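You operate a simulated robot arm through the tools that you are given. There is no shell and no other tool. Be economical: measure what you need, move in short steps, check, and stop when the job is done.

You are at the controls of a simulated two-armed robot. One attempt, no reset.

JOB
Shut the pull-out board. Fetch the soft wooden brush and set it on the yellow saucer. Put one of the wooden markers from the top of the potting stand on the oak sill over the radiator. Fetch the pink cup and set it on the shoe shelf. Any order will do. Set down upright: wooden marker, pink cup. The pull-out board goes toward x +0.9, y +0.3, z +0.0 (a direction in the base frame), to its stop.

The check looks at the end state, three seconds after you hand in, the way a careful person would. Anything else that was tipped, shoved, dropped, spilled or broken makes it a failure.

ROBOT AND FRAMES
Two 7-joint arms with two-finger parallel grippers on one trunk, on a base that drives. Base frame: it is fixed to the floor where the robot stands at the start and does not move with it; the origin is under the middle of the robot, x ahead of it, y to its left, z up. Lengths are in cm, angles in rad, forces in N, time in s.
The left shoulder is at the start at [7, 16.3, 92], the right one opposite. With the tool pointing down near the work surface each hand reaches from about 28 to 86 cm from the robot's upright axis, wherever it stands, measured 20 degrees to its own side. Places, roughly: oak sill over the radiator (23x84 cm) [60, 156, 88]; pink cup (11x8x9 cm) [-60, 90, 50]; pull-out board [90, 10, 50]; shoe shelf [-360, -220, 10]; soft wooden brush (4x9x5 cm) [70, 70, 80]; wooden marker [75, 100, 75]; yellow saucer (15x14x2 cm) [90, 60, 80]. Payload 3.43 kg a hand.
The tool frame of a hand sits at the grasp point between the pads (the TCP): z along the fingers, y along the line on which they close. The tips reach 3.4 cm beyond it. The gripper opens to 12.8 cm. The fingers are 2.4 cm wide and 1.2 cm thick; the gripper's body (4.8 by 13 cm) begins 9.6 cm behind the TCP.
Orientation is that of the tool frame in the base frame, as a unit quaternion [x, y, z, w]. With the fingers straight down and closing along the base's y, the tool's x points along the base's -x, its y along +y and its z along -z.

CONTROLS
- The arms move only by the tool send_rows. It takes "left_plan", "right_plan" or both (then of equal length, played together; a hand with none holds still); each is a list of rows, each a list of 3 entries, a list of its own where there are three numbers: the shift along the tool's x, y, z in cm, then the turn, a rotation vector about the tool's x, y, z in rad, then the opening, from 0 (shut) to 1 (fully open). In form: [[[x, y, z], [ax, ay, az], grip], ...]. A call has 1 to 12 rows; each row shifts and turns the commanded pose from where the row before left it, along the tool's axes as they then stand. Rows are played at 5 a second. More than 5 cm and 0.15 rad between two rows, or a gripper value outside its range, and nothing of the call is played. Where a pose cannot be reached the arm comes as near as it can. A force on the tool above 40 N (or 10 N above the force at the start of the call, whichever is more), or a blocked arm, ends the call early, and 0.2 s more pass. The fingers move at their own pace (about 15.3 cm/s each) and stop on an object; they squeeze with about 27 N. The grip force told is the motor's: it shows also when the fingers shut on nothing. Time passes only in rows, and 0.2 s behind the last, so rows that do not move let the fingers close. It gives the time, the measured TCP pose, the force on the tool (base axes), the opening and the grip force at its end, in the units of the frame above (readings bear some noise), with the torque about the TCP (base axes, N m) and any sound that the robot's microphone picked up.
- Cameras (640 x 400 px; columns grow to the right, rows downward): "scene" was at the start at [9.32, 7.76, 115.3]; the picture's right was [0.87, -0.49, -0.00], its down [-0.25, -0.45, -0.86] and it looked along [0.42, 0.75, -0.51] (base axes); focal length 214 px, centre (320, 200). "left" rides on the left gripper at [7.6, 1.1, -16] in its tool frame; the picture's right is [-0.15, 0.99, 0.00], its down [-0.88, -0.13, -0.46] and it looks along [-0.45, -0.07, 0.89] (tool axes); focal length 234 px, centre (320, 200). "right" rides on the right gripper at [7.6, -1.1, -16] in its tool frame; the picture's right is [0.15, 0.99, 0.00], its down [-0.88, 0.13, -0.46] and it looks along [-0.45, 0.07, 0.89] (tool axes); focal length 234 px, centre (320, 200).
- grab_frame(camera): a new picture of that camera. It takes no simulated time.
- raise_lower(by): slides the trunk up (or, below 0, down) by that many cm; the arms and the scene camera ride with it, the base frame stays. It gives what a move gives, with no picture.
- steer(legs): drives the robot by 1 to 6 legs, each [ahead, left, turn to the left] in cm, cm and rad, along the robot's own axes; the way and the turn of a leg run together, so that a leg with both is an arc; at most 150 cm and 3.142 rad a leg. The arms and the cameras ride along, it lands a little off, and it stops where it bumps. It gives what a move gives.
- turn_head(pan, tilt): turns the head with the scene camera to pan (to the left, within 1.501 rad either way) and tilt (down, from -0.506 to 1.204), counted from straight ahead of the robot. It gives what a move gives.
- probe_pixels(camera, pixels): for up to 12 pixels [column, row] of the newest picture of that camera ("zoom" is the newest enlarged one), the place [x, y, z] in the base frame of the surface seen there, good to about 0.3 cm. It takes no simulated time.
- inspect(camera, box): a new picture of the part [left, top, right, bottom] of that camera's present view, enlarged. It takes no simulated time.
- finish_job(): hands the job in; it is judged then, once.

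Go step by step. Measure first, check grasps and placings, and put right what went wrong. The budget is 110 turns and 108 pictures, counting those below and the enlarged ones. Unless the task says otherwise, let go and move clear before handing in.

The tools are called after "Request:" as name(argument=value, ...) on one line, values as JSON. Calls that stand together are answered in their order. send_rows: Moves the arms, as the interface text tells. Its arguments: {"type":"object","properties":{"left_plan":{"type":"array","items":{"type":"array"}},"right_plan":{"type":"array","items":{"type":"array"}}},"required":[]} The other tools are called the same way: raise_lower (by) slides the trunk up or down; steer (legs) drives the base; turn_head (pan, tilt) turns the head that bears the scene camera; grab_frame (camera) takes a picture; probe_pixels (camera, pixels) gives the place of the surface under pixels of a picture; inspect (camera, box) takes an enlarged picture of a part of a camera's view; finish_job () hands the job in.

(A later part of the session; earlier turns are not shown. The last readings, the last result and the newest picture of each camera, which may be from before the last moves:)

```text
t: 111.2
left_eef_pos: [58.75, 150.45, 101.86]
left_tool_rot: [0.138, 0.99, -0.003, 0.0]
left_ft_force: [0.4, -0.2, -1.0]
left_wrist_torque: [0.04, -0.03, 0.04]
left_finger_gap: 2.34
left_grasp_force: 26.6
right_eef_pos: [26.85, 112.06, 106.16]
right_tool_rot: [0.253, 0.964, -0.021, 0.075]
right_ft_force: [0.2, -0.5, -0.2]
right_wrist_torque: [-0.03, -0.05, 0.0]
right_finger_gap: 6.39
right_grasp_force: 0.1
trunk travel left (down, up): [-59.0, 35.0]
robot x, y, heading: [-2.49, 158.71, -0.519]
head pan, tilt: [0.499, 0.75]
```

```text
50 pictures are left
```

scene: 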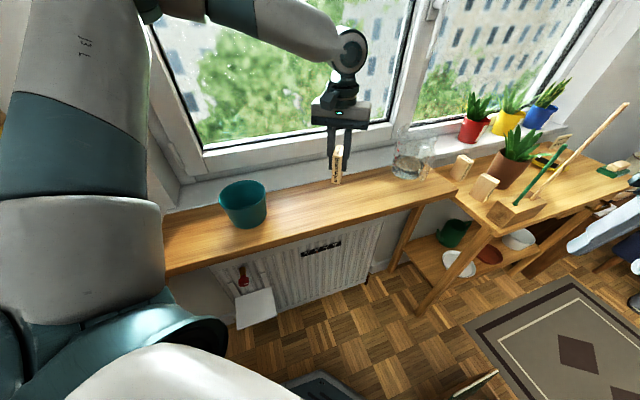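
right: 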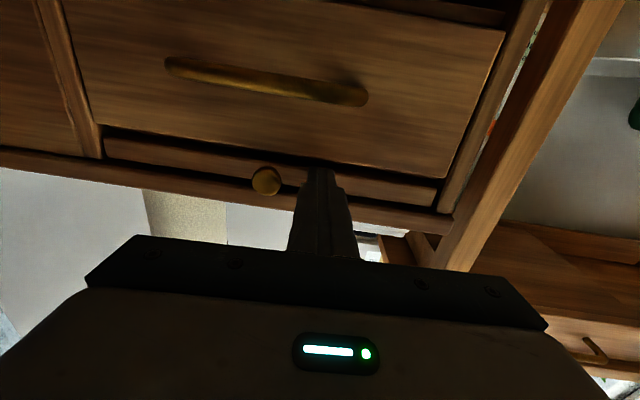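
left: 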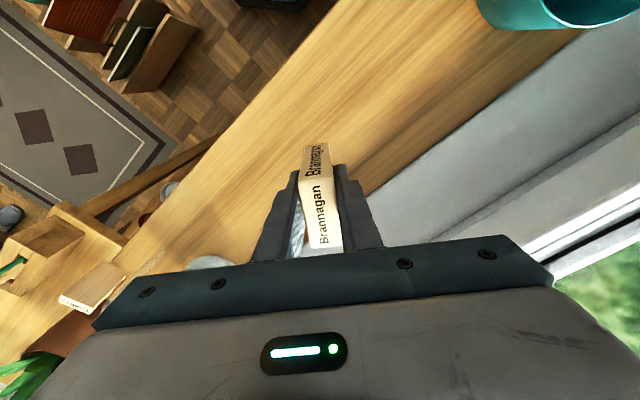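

The marker hangs about 7 cm above clear sill. I'll lower it slowly to contact.

Request:
send_rows(left_plan=[[[0, 0, 3], [0, 0, 0], 0], [[0, 0, 3], [0, 0, 0], 0], [[0, 0, 0.6], [0, 0, 0], 0], [[0, 0, 0.3], [0, 0, 0], 0], [[0, 0, 0.2], [0, 0, 0], 0]])

```text
t: 112.3
left_eef_pos: [58.88, 150.48, 94.8]
left_tool_rot: [0.139, 0.99, -0.002, -0.001]
left_ft_force: [0.8, -0.7, 0.2]
left_wrist_torque: [-0.01, -0.01, -0.01]
left_finger_gap: 2.37
left_grasp_force: 27.2
right_eef_pos: [26.86, 112.07, 106.15]
right_tool_rot: [0.253, 0.964, -0.022, 0.074]
right_ft_force: [-0.2, -0.1, -0.1]
right_wrist_torque: [-0.01, 0.0, 0.01]
right_finger_gap: 6.41
right_grasp_force: 0.1
trunk travel left (down, up): [-59.0, 35.0]
robot x, y, heading: [-2.73, 158.94, -0.518]
head pan, tilt: [0.499, 0.75]
```

Request:
send_rows(left_plan=[[[0, 0, 0.15], [0, 0, 0], 0], [[0, 0, 0.15], [0, 0, 0], 0]])

Request:
inspect(camera="scene", box=[250, 70, 430, 230])

```text
t: 113.0
left_eef_pos: [58.84, 150.45, 94.74]
left_tool_rot: [0.139, 0.99, -0.003, 0.002]
left_ft_force: [0.6, 2.9, 15.2]
left_wrist_torque: [0.36, 0.14, 0.02]
left_finger_gap: 2.35
left_grasp_force: 27.5
right_eef_pos: [26.89, 112.06, 106.37]
right_tool_rot: [0.253, 0.964, -0.022, 0.076]
right_ft_force: [0.1, 0.2, -0.8]
right_wrist_torque: [0.03, -0.01, 0.0]
right_finger_gap: 6.38
right_grasp_force: 0.1
trunk travel left (down, up): [-59.0, 35.0]
robot x, y, heading: [-2.57, 158.96, -0.517]
head pan, tilt: [0.499, 0.75]
```

```text
2.50 times, centred on (340, 150) of scene
```

zoom: 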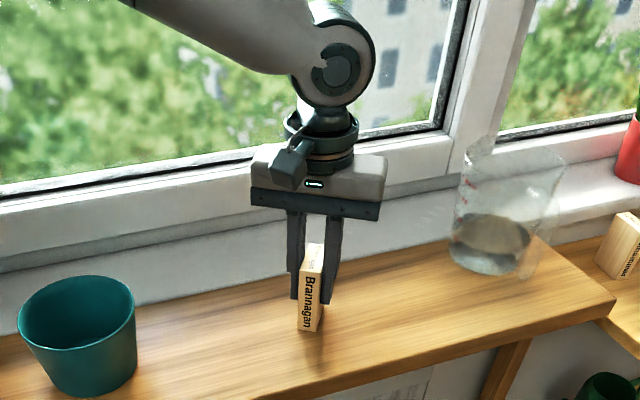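

The marker has firm contact (15 N) and stands upright on the sill. I'll release it and rise.

Request:
send_rows(left_plan=[[[0, 0, 0], [0, 0, 0], 0.4], [[0, 0, 0], [0, 0, 0], 0.4], [[0, 0, -1.5], [0, 0, 0], 0.4], [[0, 0, -4], [0, 0, 0], 0.4], [[0, 0, -4], [0, 0, 0], 0.4], [[0, 0, -4], [0, 0, 0], 0.4], [[0, 0, -4], [0, 0, 0], 0.4]])

Request:
raise_lower(by=25)

Request:
inspect(camera="scene", box=[250, 120, 500, 290])

```text
t: 114.5
left_eef_pos: [58.57, 150.65, 111.97]
left_tool_rot: [0.139, 0.99, -0.002, -0.001]
left_ft_force: [0.6, -0.2, 1.0]
left_wrist_torque: [0.03, -0.04, 0.02]
left_finger_gap: 5.12
left_grasp_force: 0.0
right_eef_pos: [26.72, 112.01, 106.3]
right_tool_rot: [0.253, 0.964, -0.021, 0.075]
right_ft_force: [0.2, 0.9, -0.9]
right_wrist_torque: [-0.01, -0.01, -0.03]
right_finger_gap: 6.39
right_grasp_force: 0.1
trunk travel left (down, up): [-59.0, 35.0]
robot x, y, heading: [-2.47, 159.18, -0.515]
head pan, tilt: [0.499, 0.75]
```

```text
t: 117.1
left_eef_pos: [58.61, 150.68, 136.91]
left_tool_rot: [0.138, 0.99, -0.003, 0.0]
left_ft_force: [0.4, -0.3, -0.4]
left_wrist_torque: [0.0, 0.01, 0.02]
left_finger_gap: 5.1
left_grasp_force: 0.1
right_eef_pos: [26.91, 112.06, 131.19]
right_tool_rot: [0.253, 0.964, -0.022, 0.075]
right_ft_force: [0.5, 0.5, 0.3]
right_wrist_torque: [0.0, -0.03, 0.0]
right_finger_gap: 6.4
right_grasp_force: 0.1
trunk travel left (down, up): [-84.0, 10.0]
robot x, y, heading: [-2.92, 158.74, -0.518]
head pan, tilt: [0.499, 0.75]
```

```text
2.35 times, centred on (375, 205) of scene
```

zoom: 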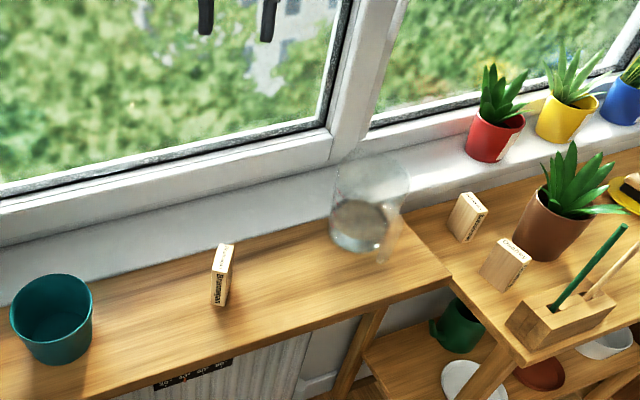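

The marker stands upright on the sill between pot and jug. The brush on the saucer is only partly visible, so I'll zoom on it, then head for the cup from the far side of the table.

Request:
inspect(camera="scene", box=[460, 130, 640, 250])

Request:
steer(legs=[[0, 0, -1.05], [18.7, -75.6, 0]])

Request:
turn_head(pan=0.2, tilt=0.9)

Request:
grab_frame(camera="scene")

Request:
grab_frame(camera="left")

```text
3.33 times, centred on (550, 190) of scene
```

zoom: 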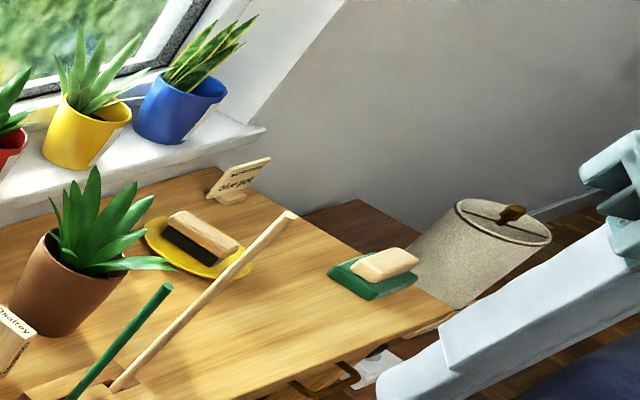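

```text
t: 123.9
left_eef_pos: [-53.13, 81.38, 136.89]
left_tool_rot: [0.609, 0.793, -0.002, -0.001]
left_ft_force: [0.5, 0.1, 0.4]
left_wrist_torque: [-0.05, -0.01, -0.01]
left_finger_gap: 5.13
left_grasp_force: 0.0
right_eef_pos: [-102.6, 88.79, 131.23]
right_tool_rot: [0.696, 0.714, -0.055, 0.054]
right_ft_force: [0.0, 0.3, -0.4]
right_wrist_torque: [-0.04, -0.02, 0.0]
right_finger_gap: 6.38
right_grasp_force: 0.0
trunk travel left (down, up): [-84.0, 10.0]
robot x, y, heading: [-78.06, 138.39, -1.554]
head pan, tilt: [0.499, 0.75]
```

```text
t: 124.7
left_eef_pos: [-53.3, 81.35, 136.99]
left_tool_rot: [0.609, 0.793, -0.002, -0.001]
left_ft_force: [0.0, 0.2, 1.0]
left_wrist_torque: [0.0, 0.04, -0.05]
left_finger_gap: 5.13
left_grasp_force: 0.0
right_eef_pos: [-102.74, 88.77, 131.13]
right_tool_rot: [0.695, 0.714, -0.055, 0.055]
right_ft_force: [-0.5, -0.8, 0.1]
right_wrist_torque: [0.01, -0.03, -0.02]
right_finger_gap: 6.37
right_grasp_force: 0.0
trunk travel left (down, up): [-84.0, 10.0]
robot x, y, heading: [-77.48, 137.52, -1.554]
head pan, tilt: [0.201, 0.901]
```

```text
46 pictures are left
```

scene: 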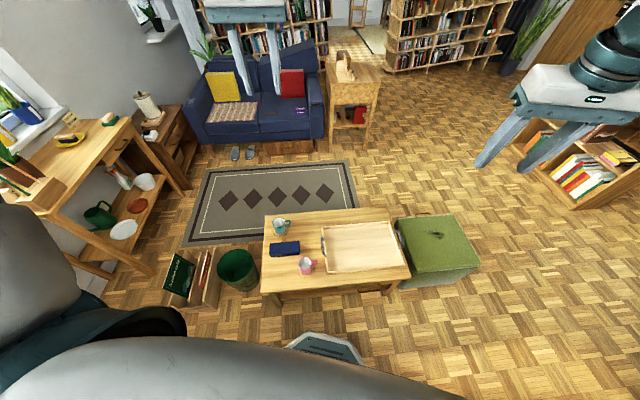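

```text
45 pictures are left
```

left: 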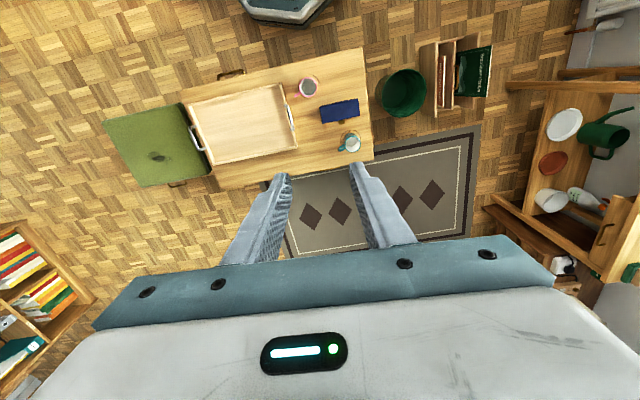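

The brush is standing on the saucer. The pink cup is at (305,265) in the scene view and (308,88) in the hand view; I'll zoom in and measure it.

Request:
inspect(camera="left", box=[260, 60, 380, 160])

Request:
inspect(camera="scene", box=[250, 200, 420, 300])

Request:
probe_pixels(camera="zoom", pixels=[[215, 235], [200, 240], [232, 235], [190, 245], [240, 240], [215, 265], [205, 260], [230, 262], [218, 225], [195, 232]])

Request:
probe_pixels(camera="left", pixels=[[308, 79], [308, 94], [299, 86], [317, 86], [308, 87], [318, 93], [300, 80], [303, 93]])

```text
4.00 times, centred on (320, 110) of left
```

zoom: 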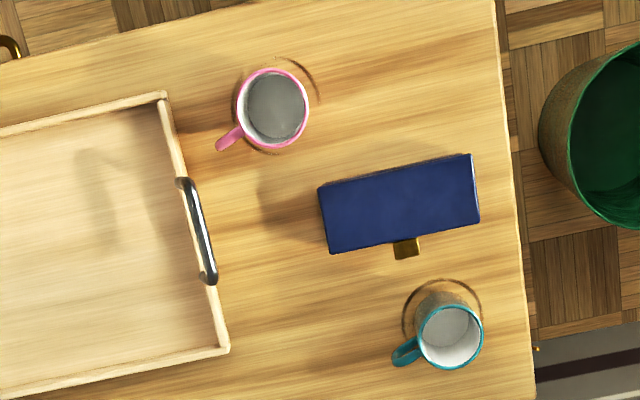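

```text
3.76 times, centred on (335, 250) of scene
```

zoom: 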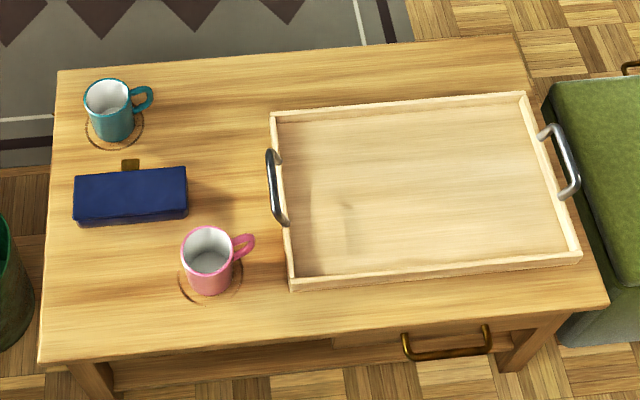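

```text
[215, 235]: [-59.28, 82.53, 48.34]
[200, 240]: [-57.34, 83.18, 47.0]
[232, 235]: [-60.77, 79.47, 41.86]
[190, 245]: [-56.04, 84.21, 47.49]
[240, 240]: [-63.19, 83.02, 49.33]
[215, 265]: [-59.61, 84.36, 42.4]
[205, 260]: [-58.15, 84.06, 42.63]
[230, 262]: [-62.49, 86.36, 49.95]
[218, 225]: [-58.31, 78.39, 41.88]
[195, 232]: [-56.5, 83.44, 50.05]
```

```text
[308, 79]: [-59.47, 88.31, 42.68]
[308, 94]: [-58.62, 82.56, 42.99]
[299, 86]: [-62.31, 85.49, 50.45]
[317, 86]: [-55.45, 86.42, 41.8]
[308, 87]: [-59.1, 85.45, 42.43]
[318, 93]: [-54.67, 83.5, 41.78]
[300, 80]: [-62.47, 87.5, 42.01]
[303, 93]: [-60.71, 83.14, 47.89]
```

The cup is centred near (-58.9,84.4), z 42–51, with its handle pointing toward about (-0.8,-0.6). I'll move over it, yaw so the fingers close across the handle direction, and lower the trunk.

Request:
send_rows(left_plan=[[[2.2, -2.3, 0], [0, 0, 0], 0.85], [[2.2, -2.3, 0], [0, 0, 0], 0.85], [[0, 0, 0], [0, 0, 0.135], 0.85], [[0, 0, 0], [0, 0, 0.135], 0.85], [[0, 0, 0], [0, 0, 0.135], 0.85], [[0, 0, 0], [0, 0, 0.135], 0.85], [[0, 0, 0], [0, 0, 0.135], 0.85], [[0, 0, 0], [0, 0, 0.135], 0.85]])

Request:
raise_lower(by=-40)

Request:
raise_lower(by=-24)

Request:
grab_frame(camera="left")

Request:
grab_frame(camera="scene")

```text
t: 126.5
left_eef_pos: [-58.77, 84.28, 136.82]
left_tool_rot: [0.873, 0.488, -0.003, -0.001]
left_ft_force: [0.1, 0.2, -0.7]
left_wrist_torque: [-0.03, -0.01, 0.02]
left_finger_gap: 10.89
left_grasp_force: 0.1
right_eef_pos: [-102.69, 88.63, 131.2]
right_tool_rot: [0.696, 0.714, -0.055, 0.054]
right_ft_force: [-0.1, -0.7, -0.5]
right_wrist_torque: [-0.01, -0.02, 0.01]
right_finger_gap: 6.4
right_grasp_force: 0.0
trunk travel left (down, up): [-84.0, 10.0]
robot x, y, heading: [-77.65, 137.83, -1.553]
head pan, tilt: [0.201, 0.901]
```

```text
t: 130.3
left_eef_pos: [-58.77, 84.34, 96.93]
left_tool_rot: [0.872, 0.489, -0.003, -0.001]
left_ft_force: [0.7, -0.3, -0.1]
left_wrist_torque: [0.01, -0.04, 0.01]
left_finger_gap: 10.87
left_grasp_force: 0.0
right_eef_pos: [-102.76, 88.72, 91.18]
right_tool_rot: [0.696, 0.714, -0.055, 0.055]
right_ft_force: [0.2, 0.0, 0.8]
right_wrist_torque: [0.0, 0.02, -0.01]
right_finger_gap: 6.38
right_grasp_force: 0.2
trunk travel left (down, up): [-44.0, 50.0]
robot x, y, heading: [-77.47, 137.82, -1.555]
head pan, tilt: [0.201, 0.901]
```

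```text
t: 132.8
left_eef_pos: [-58.72, 84.48, 72.9]
left_tool_rot: [0.872, 0.49, -0.003, 0.0]
left_ft_force: [0.3, 0.5, -0.7]
left_wrist_torque: [-0.02, -0.02, -0.03]
left_finger_gap: 10.89
left_grasp_force: 0.0
right_eef_pos: [-102.66, 88.71, 67.15]
right_tool_rot: [0.696, 0.714, -0.055, 0.055]
right_ft_force: [0.7, -0.4, 0.1]
right_wrist_torque: [-0.04, -0.02, -0.02]
right_finger_gap: 6.39
right_grasp_force: 0.1
trunk travel left (down, up): [-20.0, 74.0]
robot x, y, heading: [-77.57, 137.88, -1.549]
head pan, tilt: [0.201, 0.901]
```

```text
42 pictures are left
```

left: 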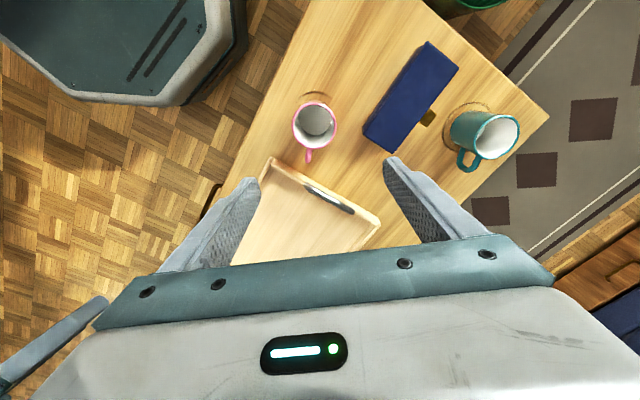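

```text
41 pictures are left
```

scene: 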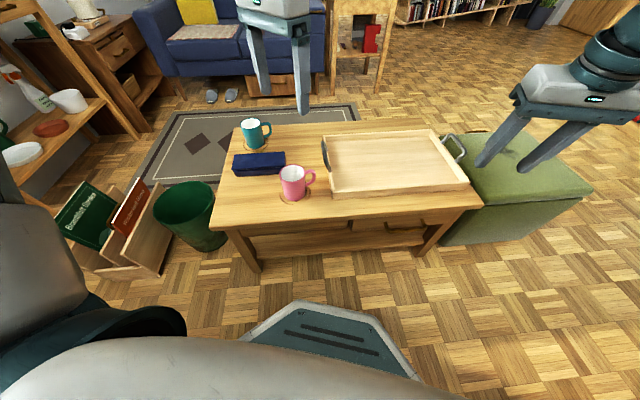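

The handle at (309,155) points along tool -x, so the fingers will close clear of it. I'll measure the rim for exact centring.

Request:
inspect(camera="left", box=[270, 80, 370, 170])

Request:
probe_pixels(camera="left", pixels=[[294, 125], [335, 122], [314, 103], [315, 146], [309, 158], [315, 125], [294, 122], [336, 125]])

```text
4.44 times, centred on (320, 125) of left
```

zoom: 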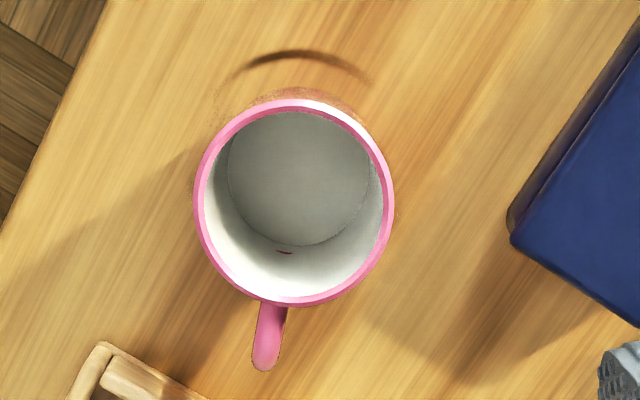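

```text
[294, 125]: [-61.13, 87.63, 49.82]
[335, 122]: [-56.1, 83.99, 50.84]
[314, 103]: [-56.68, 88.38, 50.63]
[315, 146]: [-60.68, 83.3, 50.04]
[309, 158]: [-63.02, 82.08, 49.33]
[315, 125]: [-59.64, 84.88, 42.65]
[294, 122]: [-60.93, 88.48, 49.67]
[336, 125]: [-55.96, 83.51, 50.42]
```

The rim is centred at (-58.65,85.9). I'll correct by about 1.4 cm, descend around the cup and close gently.

Request:
send_rows(left_plan=[[[1.25, -0.68, 3], [0, 0, 0], 0.85], [[0, 0, 4.5], [0, 0, 0], 0.85], [[0, 0, 4.5], [0, 0, 0], 0.85], [[0, 0, 4.5], [0, 0, 0], 0.85], [[0, 0, 3.5], [0, 0, 0], 0.85]])

Request:
grab_frame(camera="left")

Request:
grab_frame(camera="scene")

```text
t: 134.0
left_eef_pos: [-58.94, 85.66, 53.23]
left_tool_rot: [0.872, 0.49, -0.002, -0.001]
left_ft_force: [-0.8, 0.6, -0.2]
left_wrist_torque: [-0.02, 0.0, 0.03]
left_finger_gap: 10.88
left_grasp_force: 0.1
right_eef_pos: [-102.69, 88.73, 67.24]
right_tool_rot: [0.695, 0.714, -0.055, 0.054]
right_ft_force: [-0.5, -0.5, -0.1]
right_wrist_torque: [0.0, -0.01, 0.0]
right_finger_gap: 6.37
right_grasp_force: 0.0
trunk travel left (down, up): [-20.0, 74.0]
robot x, y, heading: [-77.65, 138.1, -1.55]
head pan, tilt: [0.201, 0.901]
```

```text
39 pictures are left
```

left: 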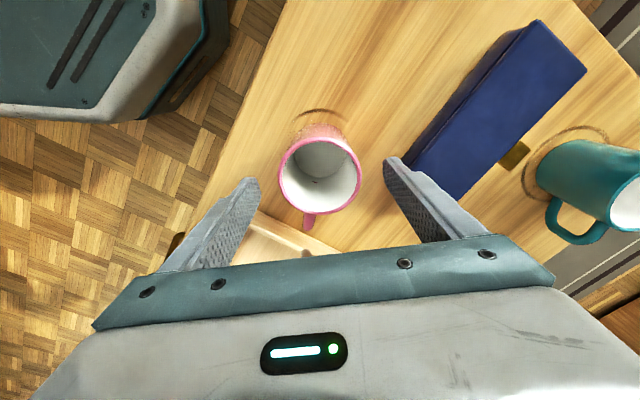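

```text
38 pictures are left
```

scene: 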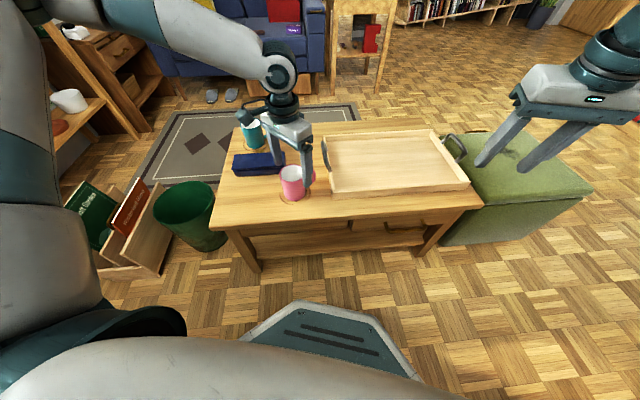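

The cup is centred between the fingers (rim 278–362). I'll narrow the gap a little to stay off the blue case, descend and close.

Request:
send_rows(left_plan=[[[0, 0, 0], [0, 0, 0], 0.74], [[0, 0, 3], [0, 0, 0], 0.74], [[0, 0, 3], [0, 0, 0], 0.74], [[0, 0, 0], [0, 0, 0], 0.4], [[0, 0, 0], [0, 0, 0], 0.4], [[0, 0, 0], [0, 0, 0], 0.4]])

Request:
grab_frame(camera="left")

```text
t: 135.4
left_eef_pos: [-59.04, 85.7, 46.8]
left_tool_rot: [0.872, 0.49, -0.002, -0.001]
left_ft_force: [0.0, 0.2, -0.6]
left_wrist_torque: [-0.01, -0.02, 0.01]
left_finger_gap: 7.09
left_grasp_force: 27.5
right_eef_pos: [-102.58, 88.76, 67.16]
right_tool_rot: [0.696, 0.714, -0.055, 0.054]
right_ft_force: [-0.1, -0.2, 0.3]
right_wrist_torque: [0.01, 0.01, -0.01]
right_finger_gap: 6.39
right_grasp_force: 0.1
trunk travel left (down, up): [-20.0, 74.0]
robot x, y, heading: [-77.11, 138.21, -1.556]
head pan, tilt: [0.201, 0.901]
```

```text
37 pictures are left
```

left: 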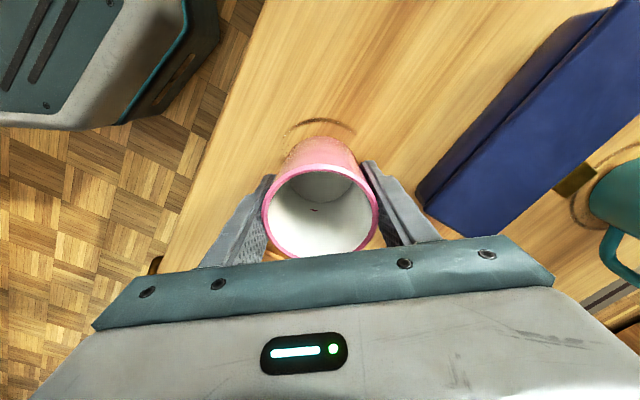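

The cup is gripped (gap 7.1 cm). I'll lift it and raise the trunk before driving.

Request:
send_rows(left_plan=[[[0, 0, -3], [0, 0, 0], 0.4], [[0, 0, -4], [0, 0, 0], 0.4], [[0, 0, -4], [0, 0, 0], 0.4]])

Request:
raise_lower(by=40)

Request:
steer(legs=[[0, 0, -1.57]])

Request:
turn_head(pan=0.3, tilt=0.5)

Request:
grab_frame(camera="scene")

```text
t: 136.2
left_eef_pos: [-58.93, 85.91, 57.87]
left_tool_rot: [0.872, 0.49, -0.002, -0.001]
left_ft_force: [-1.1, -0.4, -3.6]
left_wrist_torque: [0.01, -0.04, -0.01]
left_finger_gap: 7.07
left_grasp_force: 27.3
right_eef_pos: [-102.67, 88.76, 67.12]
right_tool_rot: [0.696, 0.714, -0.056, 0.054]
right_ft_force: [0.1, 0.2, -0.7]
right_wrist_torque: [-0.04, 0.01, 0.01]
right_finger_gap: 6.42
right_grasp_force: 0.0
trunk travel left (down, up): [-20.0, 74.0]
robot x, y, heading: [-77.9, 138.08, -1.549]
head pan, tilt: [0.201, 0.901]
```

```text
t: 140.1
left_eef_pos: [-58.91, 85.9, 97.9]
left_tool_rot: [0.872, 0.489, -0.002, -0.001]
left_ft_force: [-0.8, -0.7, -1.6]
left_wrist_torque: [0.06, -0.02, 0.03]
left_finger_gap: 7.04
left_grasp_force: 27.0
right_eef_pos: [-102.72, 88.74, 107.06]
right_tool_rot: [0.696, 0.714, -0.056, 0.055]
right_ft_force: [1.0, -0.8, 0.0]
right_wrist_torque: [-0.01, -0.01, -0.01]
right_finger_gap: 6.4
right_grasp_force: 0.1
trunk travel left (down, up): [-60.0, 34.0]
robot x, y, heading: [-77.47, 137.75, -1.55]
head pan, tilt: [0.201, 0.901]
```

```text
t: 144.3
left_eef_pos: [-129.56, 118.91, 97.83]
left_tool_rot: [0.964, -0.266, -0.001, -0.002]
left_ft_force: [-1.1, 0.0, -2.3]
left_wrist_torque: [-0.06, 0.01, 0.05]
left_finger_gap: 7.05
left_grasp_force: 27.0
right_eef_pos: [-127.04, 162.77, 107.23]
right_tool_rot: [0.997, 0.017, -0.078, 0.0]
right_ft_force: [-0.2, 0.3, 1.3]
right_wrist_torque: [-0.01, -0.03, 0.01]
right_finger_gap: 6.41
right_grasp_force: 0.0
trunk travel left (down, up): [-60.0, 34.0]
robot x, y, heading: [-77.76, 138.15, -3.113]
head pan, tilt: [0.201, 0.901]
```

```text
t: 145.1
left_eef_pos: [-129.58, 118.8, 97.93]
left_tool_rot: [0.964, -0.266, -0.001, -0.002]
left_ft_force: [0.2, 0.3, -2.1]
left_wrist_torque: [0.0, 0.04, 0.0]
left_finger_gap: 7.04
left_grasp_force: 27.3
right_eef_pos: [-127.26, 162.61, 107.16]
right_tool_rot: [0.997, 0.018, -0.078, 0.0]
right_ft_force: [0.5, -0.6, 0.1]
right_wrist_torque: [0.03, 0.02, -0.01]
right_finger_gap: 6.38
right_grasp_force: 0.0
trunk travel left (down, up): [-60.0, 34.0]
robot x, y, heading: [-77.65, 138.22, -3.111]
head pan, tilt: [0.3, 0.499]
```

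```text
36 pictures are left
```

scene: 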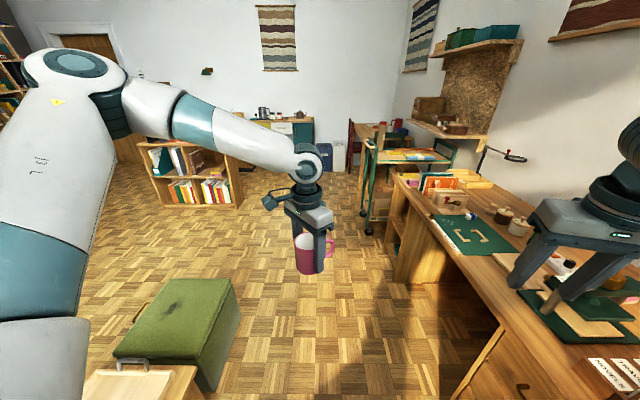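

The view is clear and the cup is firmly held. I'll drive back around the ottoman to about (-195,-30) and look for the shoe shelf.

Request:
steer(legs=[[52.2, 6.4, 0], [58.4, 12.2, 0], [11, 145.7, 0]])

Request:
turn_head(pan=0.6, tilt=0.45)

Request:
grab_frame(camera="scene")

```text
t: 157.8
left_eef_pos: [-249.79, -42.95, 97.86]
left_tool_rot: [0.96, -0.279, -0.002, -0.003]
left_ft_force: [-0.1, -0.1, -3.1]
left_wrist_torque: [-0.04, -0.01, -0.01]
left_finger_gap: 7.04
left_grasp_force: 27.1
right_eef_pos: [-246.27, 0.96, 107.2]
right_tool_rot: [0.997, 0.005, -0.077, -0.002]
right_ft_force: [0.2, -0.1, 0.3]
right_wrist_torque: [-0.01, -0.02, 0.02]
right_finger_gap: 6.41
right_grasp_force: 0.1
trunk travel left (down, up): [-60.0, 34.0]
robot x, y, heading: [-197.37, -25.1, -3.14]
head pan, tilt: [0.3, 0.499]
```

```text
t: 158.6
left_eef_pos: [-249.78, -42.88, 97.77]
left_tool_rot: [0.961, -0.278, -0.001, -0.002]
left_ft_force: [-0.1, 0.4, -1.8]
left_wrist_torque: [-0.02, 0.01, -0.03]
left_finger_gap: 7.04
left_grasp_force: 26.6
right_eef_pos: [-246.44, 0.96, 107.19]
right_tool_rot: [0.997, 0.005, -0.077, -0.001]
right_ft_force: [0.4, 0.0, 1.1]
right_wrist_torque: [0.01, -0.01, -0.01]
right_finger_gap: 6.39
right_grasp_force: 0.1
trunk travel left (down, up): [-60.0, 34.0]
robot x, y, heading: [-197.09, -24.47, -3.135]
head pan, tilt: [0.6, 0.45]
```

```text
35 pictures are left
```

scene: 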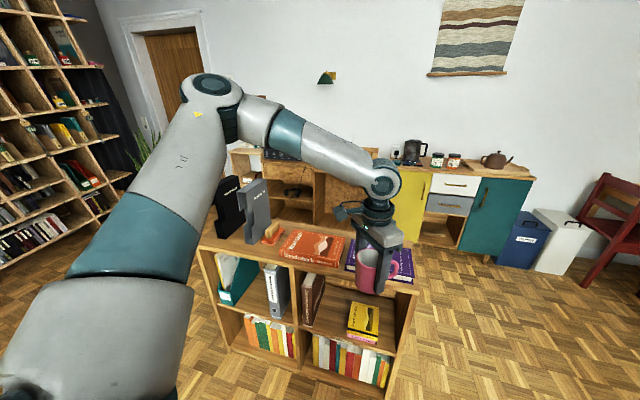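

There's a low wooden unit behind the bookcase at (290,185) that may be the shoe shelf. I'll zoom in and measure it.

Request:
inspect(camera="scene", box=[200, 120, 420, 300])

Request:
probe_pixels(camera="scene", pixels=[[295, 192], [290, 212], [345, 165], [330, 190], [415, 285], [395, 395], [232, 350], [205, 245], [430, 275], [470, 250], [410, 225], [260, 175]])

```text
2.22 times, centred on (310, 210) of scene
```

zoom: 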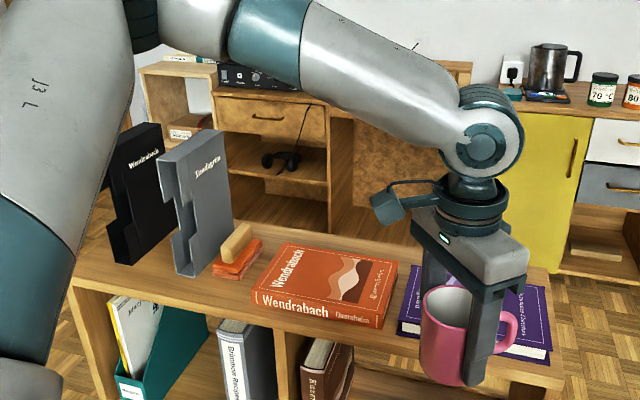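

```text
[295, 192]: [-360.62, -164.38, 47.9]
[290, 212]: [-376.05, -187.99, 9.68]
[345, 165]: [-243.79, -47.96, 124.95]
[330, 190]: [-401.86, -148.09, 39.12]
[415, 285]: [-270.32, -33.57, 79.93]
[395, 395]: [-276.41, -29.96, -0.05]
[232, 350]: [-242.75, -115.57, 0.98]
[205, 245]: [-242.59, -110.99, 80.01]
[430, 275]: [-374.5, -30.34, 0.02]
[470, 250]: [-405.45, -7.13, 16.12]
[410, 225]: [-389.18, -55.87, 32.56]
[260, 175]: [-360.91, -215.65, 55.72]
```

The area near (-360,-220) is hidden behind the bookcase. I'll go around its south side via x≈-165 and look from there.

Request:
steer(legs=[[-32, 0, 0], [0, 150, 0]])

Request:
turn_head(pan=0.25, tilt=0.5)

Request:
grab_frame(camera="scene")

```text
t: 168.0
left_eef_pos: [-218.08, -197.89, 97.85]
left_tool_rot: [0.96, -0.279, -0.001, -0.002]
left_ft_force: [0.3, 0.5, -2.6]
left_wrist_torque: [-0.03, -0.01, 0.03]
left_finger_gap: 7.02
left_grasp_force: 27.0
right_eef_pos: [-214.39, -154.08, 107.21]
right_tool_rot: [0.997, 0.003, -0.077, -0.001]
right_ft_force: [0.1, -0.5, -0.3]
right_wrist_torque: [-0.01, 0.0, 0.03]
right_finger_gap: 6.37
right_grasp_force: 0.1
trunk travel left (down, up): [-60.0, 34.0]
robot x, y, heading: [-166.21, -180.32, -3.141]
head pan, tilt: [0.6, 0.45]
```

```text
t: 168.8
left_eef_pos: [-218.13, -197.83, 97.8]
left_tool_rot: [0.96, -0.281, -0.001, -0.003]
left_ft_force: [0.5, -0.3, -2.0]
left_wrist_torque: [-0.03, -0.01, -0.01]
left_finger_gap: 7.04
left_grasp_force: 27.1
right_eef_pos: [-214.28, -154.12, 107.14]
right_tool_rot: [0.997, 0.004, -0.078, -0.001]
right_ft_force: [-0.6, 0.2, -0.6]
right_wrist_torque: [0.01, 0.02, 0.02]
right_finger_gap: 6.41
right_grasp_force: 0.1
trunk travel left (down, up): [-60.0, 34.0]
robot x, y, heading: [-165.65, -180.3, -3.146]
head pan, tilt: [0.25, 0.499]
```

```text
33 pictures are left
```

scene: 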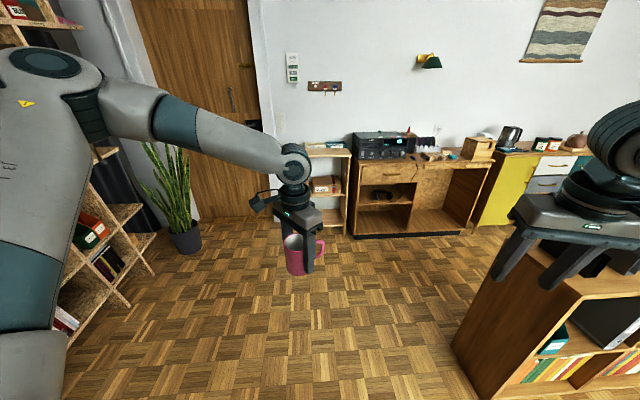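

A small open-shelf unit at (328,190), partly behind the cup, looks like the shoe shelf. I'll zoom in and probe it.

Request:
inspect(camera="scene", box=[270, 130, 430, 250])

Request:
probe_pixels(camera="zoom", pixels=[[235, 65], [235, 160], [255, 205], [250, 190], [255, 240], [270, 220], [240, 255], [265, 300], [275, 320], [300, 290], [200, 215], [240, 310]])

```text
3.33 times, centred on (350, 190) of scene
```

zoom: 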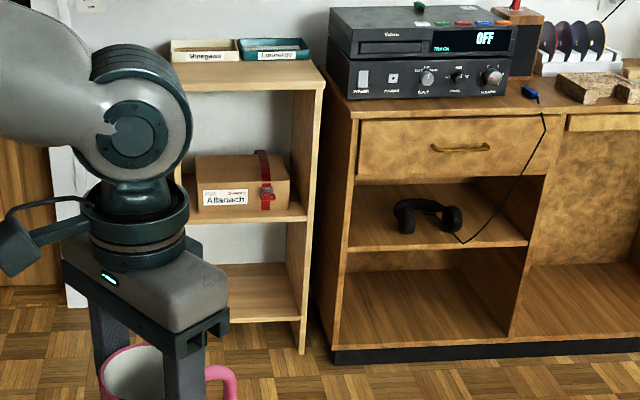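

```text
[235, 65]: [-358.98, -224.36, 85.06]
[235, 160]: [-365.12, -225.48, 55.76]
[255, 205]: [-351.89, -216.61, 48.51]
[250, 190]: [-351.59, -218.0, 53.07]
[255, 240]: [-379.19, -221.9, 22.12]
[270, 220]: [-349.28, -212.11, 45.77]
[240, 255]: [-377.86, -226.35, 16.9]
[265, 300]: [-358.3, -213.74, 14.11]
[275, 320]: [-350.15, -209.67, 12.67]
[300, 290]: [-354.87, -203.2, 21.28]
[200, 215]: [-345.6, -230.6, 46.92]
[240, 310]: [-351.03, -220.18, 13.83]
```

The unit has boards at z≈13.5, 46.5 and 85, and the listed z≈10 points to the bottom board. A vertical hand won't fit under the middle board, so I'll set the cup on clear floor and regrasp it with the hand tilted 45°; first I'll straighten the yaw and lower.

Request:
send_rows(left_plan=[[[0, 0, 0], [0, 0, -0.142], 0.4], [[0, 0, 0], [0, 0, -0.142], 0.4], [[0, 0, 0], [0, 0, -0.142], 0.4], [[0, 0, 0], [0, 0, -0.142], 0.4]])

Request:
raise_lower(by=-40)

Request:
raise_lower(by=-18)

Request:
turn_head(pan=0.25, tilt=0.8)

Request:
grab_frame(camera="scene")

```text
t: 169.8
left_eef_pos: [-218.22, -197.84, 97.97]
left_tool_rot: [1.0, 0.001, 0.0, -0.003]
left_ft_force: [0.3, -0.4, -2.5]
left_wrist_torque: [-0.02, 0.0, -0.02]
left_finger_gap: 7.02
left_grasp_force: 27.6
right_eef_pos: [-214.37, -154.07, 107.14]
right_tool_rot: [0.997, 0.003, -0.078, -0.002]
right_ft_force: [-0.5, 1.4, -0.5]
right_wrist_torque: [0.0, 0.03, 0.0]
right_finger_gap: 6.4
right_grasp_force: 0.1
trunk travel left (down, up): [-60.0, 34.0]
robot x, y, heading: [-165.85, -180.26, -3.14]
head pan, tilt: [0.25, 0.499]
```

```text
t: 173.7
left_eef_pos: [-218.13, -197.88, 57.95]
left_tool_rot: [1.0, 0.0, -0.001, -0.003]
left_ft_force: [0.8, 0.7, -1.2]
left_wrist_torque: [-0.04, 0.0, 0.02]
left_finger_gap: 7.06
left_grasp_force: 27.3
right_eef_pos: [-214.43, -154.09, 67.17]
right_tool_rot: [0.997, 0.004, -0.077, -0.001]
right_ft_force: [-0.9, 0.4, 0.0]
right_wrist_torque: [-0.02, 0.01, -0.03]
right_finger_gap: 6.39
right_grasp_force: 0.1
trunk travel left (down, up): [-20.0, 74.0]
robot x, y, heading: [-165.8, -180.28, -3.14]
head pan, tilt: [0.25, 0.499]
```

```text
t: 175.7
left_eef_pos: [-218.17, -197.89, 39.89]
left_tool_rot: [1.0, 0.0, -0.001, -0.002]
left_ft_force: [0.0, 0.0, -1.8]
left_wrist_torque: [-0.03, -0.03, -0.04]
left_finger_gap: 7.02
left_grasp_force: 26.7
right_eef_pos: [-214.32, -154.1, 49.22]
right_tool_rot: [0.997, 0.005, -0.077, -0.001]
right_ft_force: [0.7, 0.2, 0.6]
right_wrist_torque: [0.02, 0.02, 0.01]
right_finger_gap: 6.42
right_grasp_force: 0.1
trunk travel left (down, up): [-2.0, 92.0]
robot x, y, heading: [-165.45, -180.38, -3.14]
head pan, tilt: [0.25, 0.499]
```

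```text
t: 176.5
left_eef_pos: [-218.05, -197.95, 39.85]
left_tool_rot: [1.0, -0.001, 0.0, -0.003]
left_ft_force: [0.6, -0.8, -2.8]
left_wrist_torque: [-0.03, -0.03, -0.02]
left_finger_gap: 7.04
left_grasp_force: 27.1
right_eef_pos: [-214.39, -154.08, 49.11]
right_tool_rot: [0.997, 0.003, -0.077, -0.001]
right_ft_force: [-1.0, -0.2, 0.3]
right_wrist_torque: [0.0, 0.0, 0.01]
right_finger_gap: 6.4
right_grasp_force: 0.1
trunk travel left (down, up): [-2.0, 92.0]
robot x, y, heading: [-165.39, -180.07, -3.141]
head pan, tilt: [0.25, 0.799]
```

```text
31 pictures are left
```

scene: 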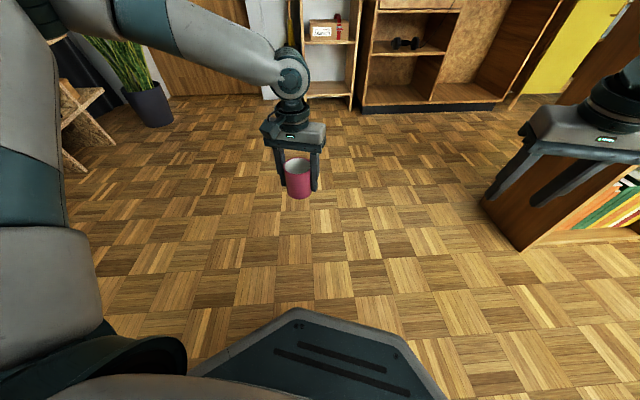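

The floor below the cup is clear. I'll lower it close to the floor.

Request:
send_rows(left_plan=[[[0, 0, 4.5], [0, 0, 0], 0.4], [[0, 0, 4.5], [0, 0, 0], 0.4], [[0, 0, 4.5], [0, 0, 0], 0.4], [[0, 0, 4.5], [0, 0, 0], 0.4], [[0, 0, 4.5], [0, 0, 0], 0.4], [[0, 0, 4.5], [0, 0, 0], 0.4], [[0, 0, 4], [0, 0, 0], 0.4], [[0, 0, 2.5], [0, 0, 0], 0.4], [[0, 0, 0.3], [0, 0, 0], 0.4]])

```text
t: 178.5
left_eef_pos: [-214.82, -206.67, 15.82]
left_tool_rot: [1.0, 0.0, 0.0, -0.002]
left_ft_force: [-1.8, 0.0, -1.8]
left_wrist_torque: [-0.02, -0.01, 0.0]
left_finger_gap: 7.01
left_grasp_force: 27.3
left hand out of reach, approached as far as the arm can: row 4, 5, 6, 7, 8
right_eef_pos: [-214.33, -154.06, 49.15]
right_tool_rot: [0.997, 0.004, -0.078, -0.002]
right_ft_force: [-0.6, -0.3, 0.3]
right_wrist_torque: [0.01, 0.01, 0.02]
right_finger_gap: 6.41
right_grasp_force: 0.1
trunk travel left (down, up): [-2.0, 92.0]
robot x, y, heading: [-165.63, -180.04, -3.142]
head pan, tilt: [0.25, 0.799]
```

The vertical hand can't reach the floor (limit z≈15.8), so I need a higher surface for the regrasp. I'll raise up and look at the bookcase top.

Request:
raise_lower(by=40)

Request:
raise_lower(by=38)

Request:
turn_head(pan=-0.75, tilt=0.6)

Request:
grab_frame(camera="scene")

```text
t: 182.3
left_eef_pos: [-214.8, -206.61, 55.96]
left_tool_rot: [1.0, 0.0, 0.0, -0.002]
left_ft_force: [-0.2, 0.1, -1.0]
left_wrist_torque: [0.02, -0.06, 0.01]
left_finger_gap: 7.01
left_grasp_force: 27.0
right_eef_pos: [-214.34, -154.16, 89.23]
right_tool_rot: [0.997, 0.002, -0.077, 0.0]
right_ft_force: [0.7, 0.3, 0.3]
right_wrist_torque: [-0.02, 0.02, 0.02]
right_finger_gap: 6.42
right_grasp_force: 0.1
trunk travel left (down, up): [-42.0, 52.0]
robot x, y, heading: [-165.43, -180.41, -3.144]
head pan, tilt: [0.25, 0.799]
```

```text
t: 186.0
left_eef_pos: [-214.77, -206.68, 93.76]
left_tool_rot: [1.0, 0.0, -0.001, -0.003]
left_ft_force: [0.5, -0.5, -2.1]
left_wrist_torque: [-0.03, -0.03, -0.02]
left_finger_gap: 7.0
left_grasp_force: 26.9
right_eef_pos: [-214.43, -154.09, 127.1]
right_tool_rot: [0.997, 0.004, -0.078, -0.001]
right_ft_force: [0.2, -0.4, 0.6]
right_wrist_torque: [-0.01, -0.04, -0.03]
right_finger_gap: 6.39
right_grasp_force: 0.0
trunk travel left (down, up): [-80.0, 14.0]
robot x, y, heading: [-165.46, -180.09, -3.143]
head pan, tilt: [0.25, 0.799]
```

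```text
t: 187.2
left_eef_pos: [-214.78, -206.61, 93.83]
left_tool_rot: [1.0, 0.001, 0.0, -0.002]
left_ft_force: [0.8, -0.1, -1.7]
left_wrist_torque: [-0.02, 0.01, 0.0]
left_finger_gap: 6.99
left_grasp_force: 27.4
right_eef_pos: [-214.49, -154.08, 127.13]
right_tool_rot: [0.997, 0.004, -0.077, -0.001]
right_ft_force: [-0.2, 0.2, 0.9]
right_wrist_torque: [0.0, -0.01, 0.0]
right_finger_gap: 6.39
right_grasp_force: 0.1
trunk travel left (down, up): [-80.0, 14.0]
robot x, y, heading: [-165.85, -180.05, -3.145]
head pan, tilt: [-0.75, 0.6]
```

```text
30 pictures are left
```

scene: 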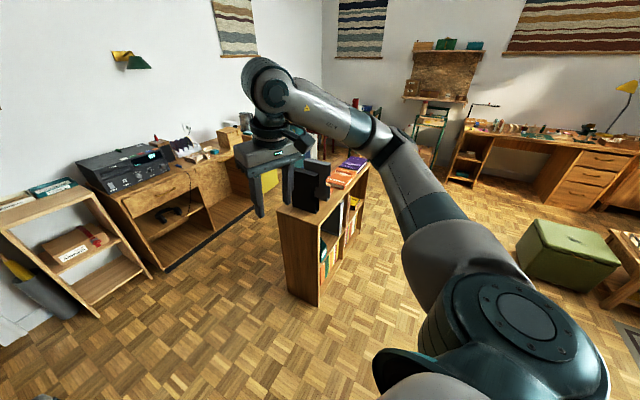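

The ottoman's flat lid at (570,250), z≈37, is a good regrasp surface near the way. I'll turn to face +y and drive to its south side.

Request:
steer(legs=[[0, 0, -1.571], [110, -20, 0], [58, -45, 0]])

Request:
turn_head(pan=0.35, tilt=0.85)

Request:
grab_frame(camera="scene")

```text
t: 200.3
left_eef_pos: [-122.61, 33.76, 93.78]
left_tool_rot: [-0.694, 0.72, -0.002, 0.002]
left_ft_force: [-0.1, 0.5, -2.3]
left_wrist_torque: [-0.02, -0.01, -0.01]
left_finger_gap: 7.0
left_grasp_force: 26.5
right_eef_pos: [-70.07, 31.35, 127.17]
right_tool_rot: [-0.694, 0.716, 0.054, 0.056]
right_ft_force: [-0.4, 0.8, 0.2]
right_wrist_torque: [0.03, -0.01, 0.02]
right_finger_gap: 6.4
right_grasp_force: 0.2
trunk travel left (down, up): [-80.0, 14.0]
robot x, y, heading: [-97.66, -16.29, 1.539]
head pan, tilt: [-0.75, 0.6]
```

```text
t: 201.6
left_eef_pos: [-122.57, 33.69, 93.85]
left_tool_rot: [-0.694, 0.72, -0.001, 0.002]
left_ft_force: [-0.1, 0.9, -2.6]
left_wrist_torque: [-0.04, 0.03, 0.05]
left_finger_gap: 7.0
left_grasp_force: 26.5
right_eef_pos: [-70.17, 31.23, 127.09]
right_tool_rot: [-0.695, 0.715, 0.052, 0.057]
right_ft_force: [0.7, 0.2, -0.5]
right_wrist_torque: [0.04, 0.02, -0.02]
right_finger_gap: 6.41
right_grasp_force: 0.1
trunk travel left (down, up): [-80.0, 14.0]
robot x, y, heading: [-97.67, -16.63, 1.535]
head pan, tilt: [0.351, 0.85]
```

```text
29 pictures are left
```

scene: 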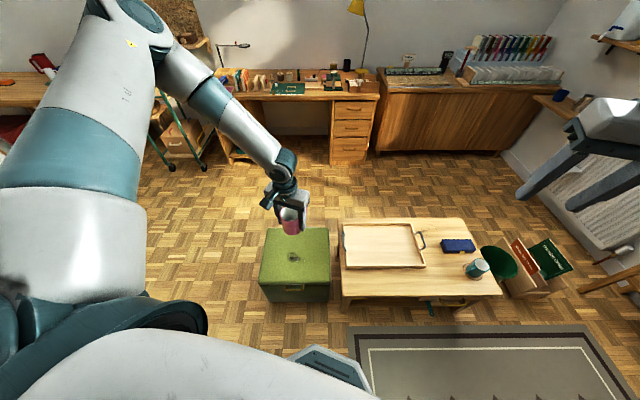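

Request:
probe_pixels(camera="scene", pixels=[[266, 283], [327, 282], [270, 232], [325, 230], [294, 257], [278, 272], [312, 272], [295, 275], [345, 270], [296, 290], [310, 250]])

Request:
inspect(camera="scene", box=[240, 170, 360, 310])

```text
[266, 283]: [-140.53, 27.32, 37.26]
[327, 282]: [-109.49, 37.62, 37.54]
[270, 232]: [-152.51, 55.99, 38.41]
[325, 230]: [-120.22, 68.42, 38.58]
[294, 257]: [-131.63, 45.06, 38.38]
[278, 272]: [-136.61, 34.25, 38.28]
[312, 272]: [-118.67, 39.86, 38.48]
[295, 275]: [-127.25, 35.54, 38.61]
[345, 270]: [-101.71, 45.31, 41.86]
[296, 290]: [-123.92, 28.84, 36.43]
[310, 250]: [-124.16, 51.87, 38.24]
```

```text
2.86 times, centred on (300, 240) of scene
```

zoom: 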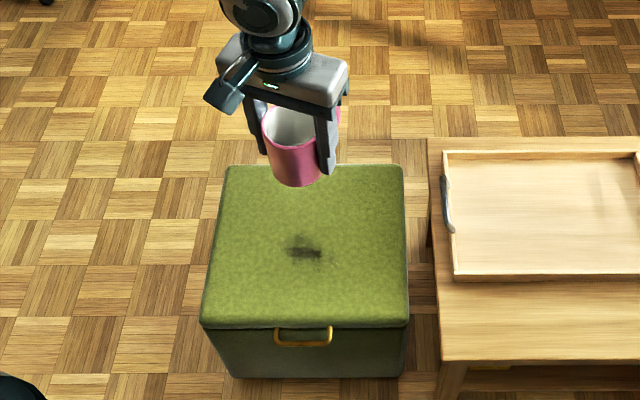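

The lid is flat at z 38.4. I'll move the cup to about (-122,40), lower, and set it down.

Request:
send_rows(left_plan=[[[-3.5, 0, 0], [0, 0, 0], 0.4], [[-3, 0, 0], [0, 0, 0], 0.4]])

Request:
raise_lower(by=-40)

Request:
send_rows(left_plan=[[[0, 0, 4], [0, 0, 0], 0.4], [[0, 0, 4], [0, 0, 0], 0.4], [[0, 0, 1], [0, 0, 0], 0.4], [[0, 0, 0.5], [0, 0, 0], 0.4], [[0, 0, 0.3], [0, 0, 0], 0.4]])

```text
t: 202.2
left_eef_pos: [-123.46, 39.58, 95.2]
left_tool_rot: [-0.694, 0.72, -0.002, 0.003]
left_ft_force: [0.2, 0.8, -2.9]
left_wrist_torque: [-0.04, 0.02, 0.01]
left_finger_gap: 6.98
left_grasp_force: 26.4
left hand out of reach, approached as far as the arm can: row 1, 2
right_eef_pos: [-70.06, 31.48, 127.17]
right_tool_rot: [-0.695, 0.715, 0.053, 0.056]
right_ft_force: [-0.9, 0.4, -0.1]
right_wrist_torque: [-0.01, -0.02, 0.0]
right_finger_gap: 6.42
right_grasp_force: 0.0
trunk travel left (down, up): [-80.0, 14.0]
robot x, y, heading: [-98.11, -16.57, 1.534]
head pan, tilt: [0.351, 0.85]
```

```text
t: 206.0
left_eef_pos: [-123.54, 39.54, 55.26]
left_tool_rot: [-0.694, 0.72, -0.001, 0.004]
left_ft_force: [-0.6, -0.2, -2.2]
left_wrist_torque: [-0.03, 0.04, 0.0]
left_finger_gap: 6.94
left_grasp_force: 27.1
right_eef_pos: [-70.16, 31.34, 87.22]
right_tool_rot: [-0.694, 0.715, 0.053, 0.057]
right_ft_force: [0.2, 0.2, 0.5]
right_wrist_torque: [-0.04, -0.02, -0.03]
right_finger_gap: 6.42
right_grasp_force: 0.0
trunk travel left (down, up): [-40.0, 54.0]
robot x, y, heading: [-97.76, -16.08, 1.538]
head pan, tilt: [0.351, 0.85]
```

```text
t: 207.2
left_eef_pos: [-127.21, 37.0, 51.74]
left_tool_rot: [-0.695, 0.719, -0.001, 0.004]
left_ft_force: [-0.5, 0.1, -2.9]
left_wrist_torque: [0.02, 0.0, 0.01]
left_finger_gap: 6.96
left_grasp_force: 26.9
left hand out of reach, approached as far as the arm can: row 1, 2, 3, 4
right_eef_pos: [-70.1, 31.4, 87.09]
right_tool_rot: [-0.694, 0.716, 0.053, 0.057]
right_ft_force: [0.4, 0.2, 0.0]
right_wrist_torque: [-0.03, -0.01, -0.01]
right_finger_gap: 6.41
right_grasp_force: 0.0
trunk travel left (down, up): [-40.0, 54.0]
robot x, y, heading: [-97.92, -16.31, 1.534]
head pan, tilt: [0.351, 0.85]
```

The arm is at the edge of its reach again, so I'll use the trunk for the rest of the descent.

Request:
raise_lower(by=-7)

Request:
inspect(camera="scene", box=[200, 150, 380, 300])

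```text
t: 208.3
left_eef_pos: [-127.3, 36.98, 44.71]
left_tool_rot: [-0.694, 0.72, -0.001, 0.003]
left_ft_force: [-0.5, 0.0, -2.4]
left_wrist_torque: [-0.01, -0.03, -0.02]
left_finger_gap: 6.98
left_grasp_force: 26.9
right_eef_pos: [-70.14, 31.34, 80.22]
right_tool_rot: [-0.694, 0.716, 0.052, 0.057]
right_ft_force: [1.1, 0.3, 0.3]
right_wrist_torque: [0.03, 0.0, 0.0]
right_finger_gap: 6.4
right_grasp_force: 0.1
trunk travel left (down, up): [-33.0, 61.0]
robot x, y, heading: [-97.73, -16.34, 1.536]
head pan, tilt: [0.351, 0.85]
```

```text
2.67 times, centred on (290, 225) of scene
```

zoom: 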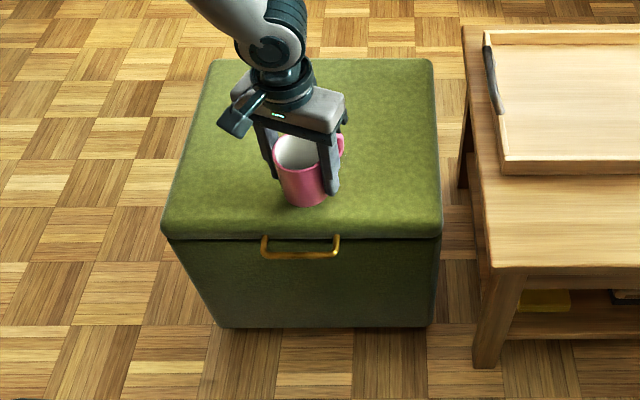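

Request:
raise_lower(by=-1)

Request:
raise_lower(by=-0.4)

```text
t: 208.9
left_eef_pos: [-127.11, 37.0, 43.8]
left_tool_rot: [-0.694, 0.72, -0.002, 0.004]
left_ft_force: [0.6, -0.5, -2.4]
left_wrist_torque: [0.0, 0.02, 0.02]
left_finger_gap: 6.98
left_grasp_force: 26.6
right_eef_pos: [-70.03, 31.39, 79.24]
right_tool_rot: [-0.695, 0.715, 0.053, 0.057]
right_ft_force: [-0.2, -0.4, -0.1]
right_wrist_torque: [0.01, -0.01, -0.02]
right_finger_gap: 6.38
right_grasp_force: 0.0
trunk travel left (down, up): [-32.0, 62.0]
robot x, y, heading: [-97.8, -16.05, 1.534]
head pan, tilt: [0.351, 0.85]
```

```text
t: 209.4
left_eef_pos: [-127.25, 36.92, 43.27]
left_tool_rot: [-0.695, 0.719, -0.002, 0.003]
left_ft_force: [0.1, -0.7, -1.9]
left_wrist_torque: [-0.04, -0.01, 0.03]
left_finger_gap: 6.95
left_grasp_force: 27.1
right_eef_pos: [-70.12, 31.36, 78.62]
right_tool_rot: [-0.695, 0.715, 0.053, 0.056]
right_ft_force: [0.2, -1.2, 0.2]
right_wrist_torque: [0.01, 0.02, 0.0]
right_finger_gap: 6.42
right_grasp_force: 0.1
trunk travel left (down, up): [-31.6, 62.4]
robot x, y, heading: [-97.73, -16.1, 1.536]
head pan, tilt: [0.351, 0.85]
```

Request:
raise_lower(by=-0.5)

Request:
raise_lower(by=-0.3)

```text
t: 210.0
left_eef_pos: [-127.42, 36.95, 42.98]
left_tool_rot: [-0.695, 0.719, -0.001, 0.004]
left_ft_force: [-5.3, 0.5, 11.2]
left_wrist_torque: [0.15, -0.04, 0.11]
left_finger_gap: 7.0
left_grasp_force: 27.0
right_eef_pos: [-70.15, 31.38, 78.23]
right_tool_rot: [-0.694, 0.715, 0.053, 0.058]
right_ft_force: [-0.4, -0.2, 0.6]
right_wrist_torque: [0.02, -0.04, -0.01]
right_finger_gap: 6.39
right_grasp_force: 0.1
trunk travel left (down, up): [-31.1, 62.9]
robot x, y, heading: [-97.93, -16.04, 1.535]
head pan, tilt: [0.351, 0.85]
```

```text
t: 210.5
left_eef_pos: [-127.35, 37.01, 42.69]
left_tool_rot: [-0.694, 0.72, 0.0, 0.005]
left_ft_force: [-7.1, 2.3, 20.0]
left_wrist_torque: [0.09, -0.18, 0.02]
left_finger_gap: 6.97
left_grasp_force: 27.0
right_eef_pos: [-70.08, 31.22, 78.05]
right_tool_rot: [-0.694, 0.715, 0.054, 0.056]
right_ft_force: [-0.1, -0.6, 0.5]
right_wrist_torque: [-0.03, 0.0, -0.01]
right_finger_gap: 6.39
right_grasp_force: 0.1
trunk travel left (down, up): [-30.8, 63.2]
robot x, y, heading: [-97.84, -16.34, 1.532]
head pan, tilt: [0.351, 0.85]
```

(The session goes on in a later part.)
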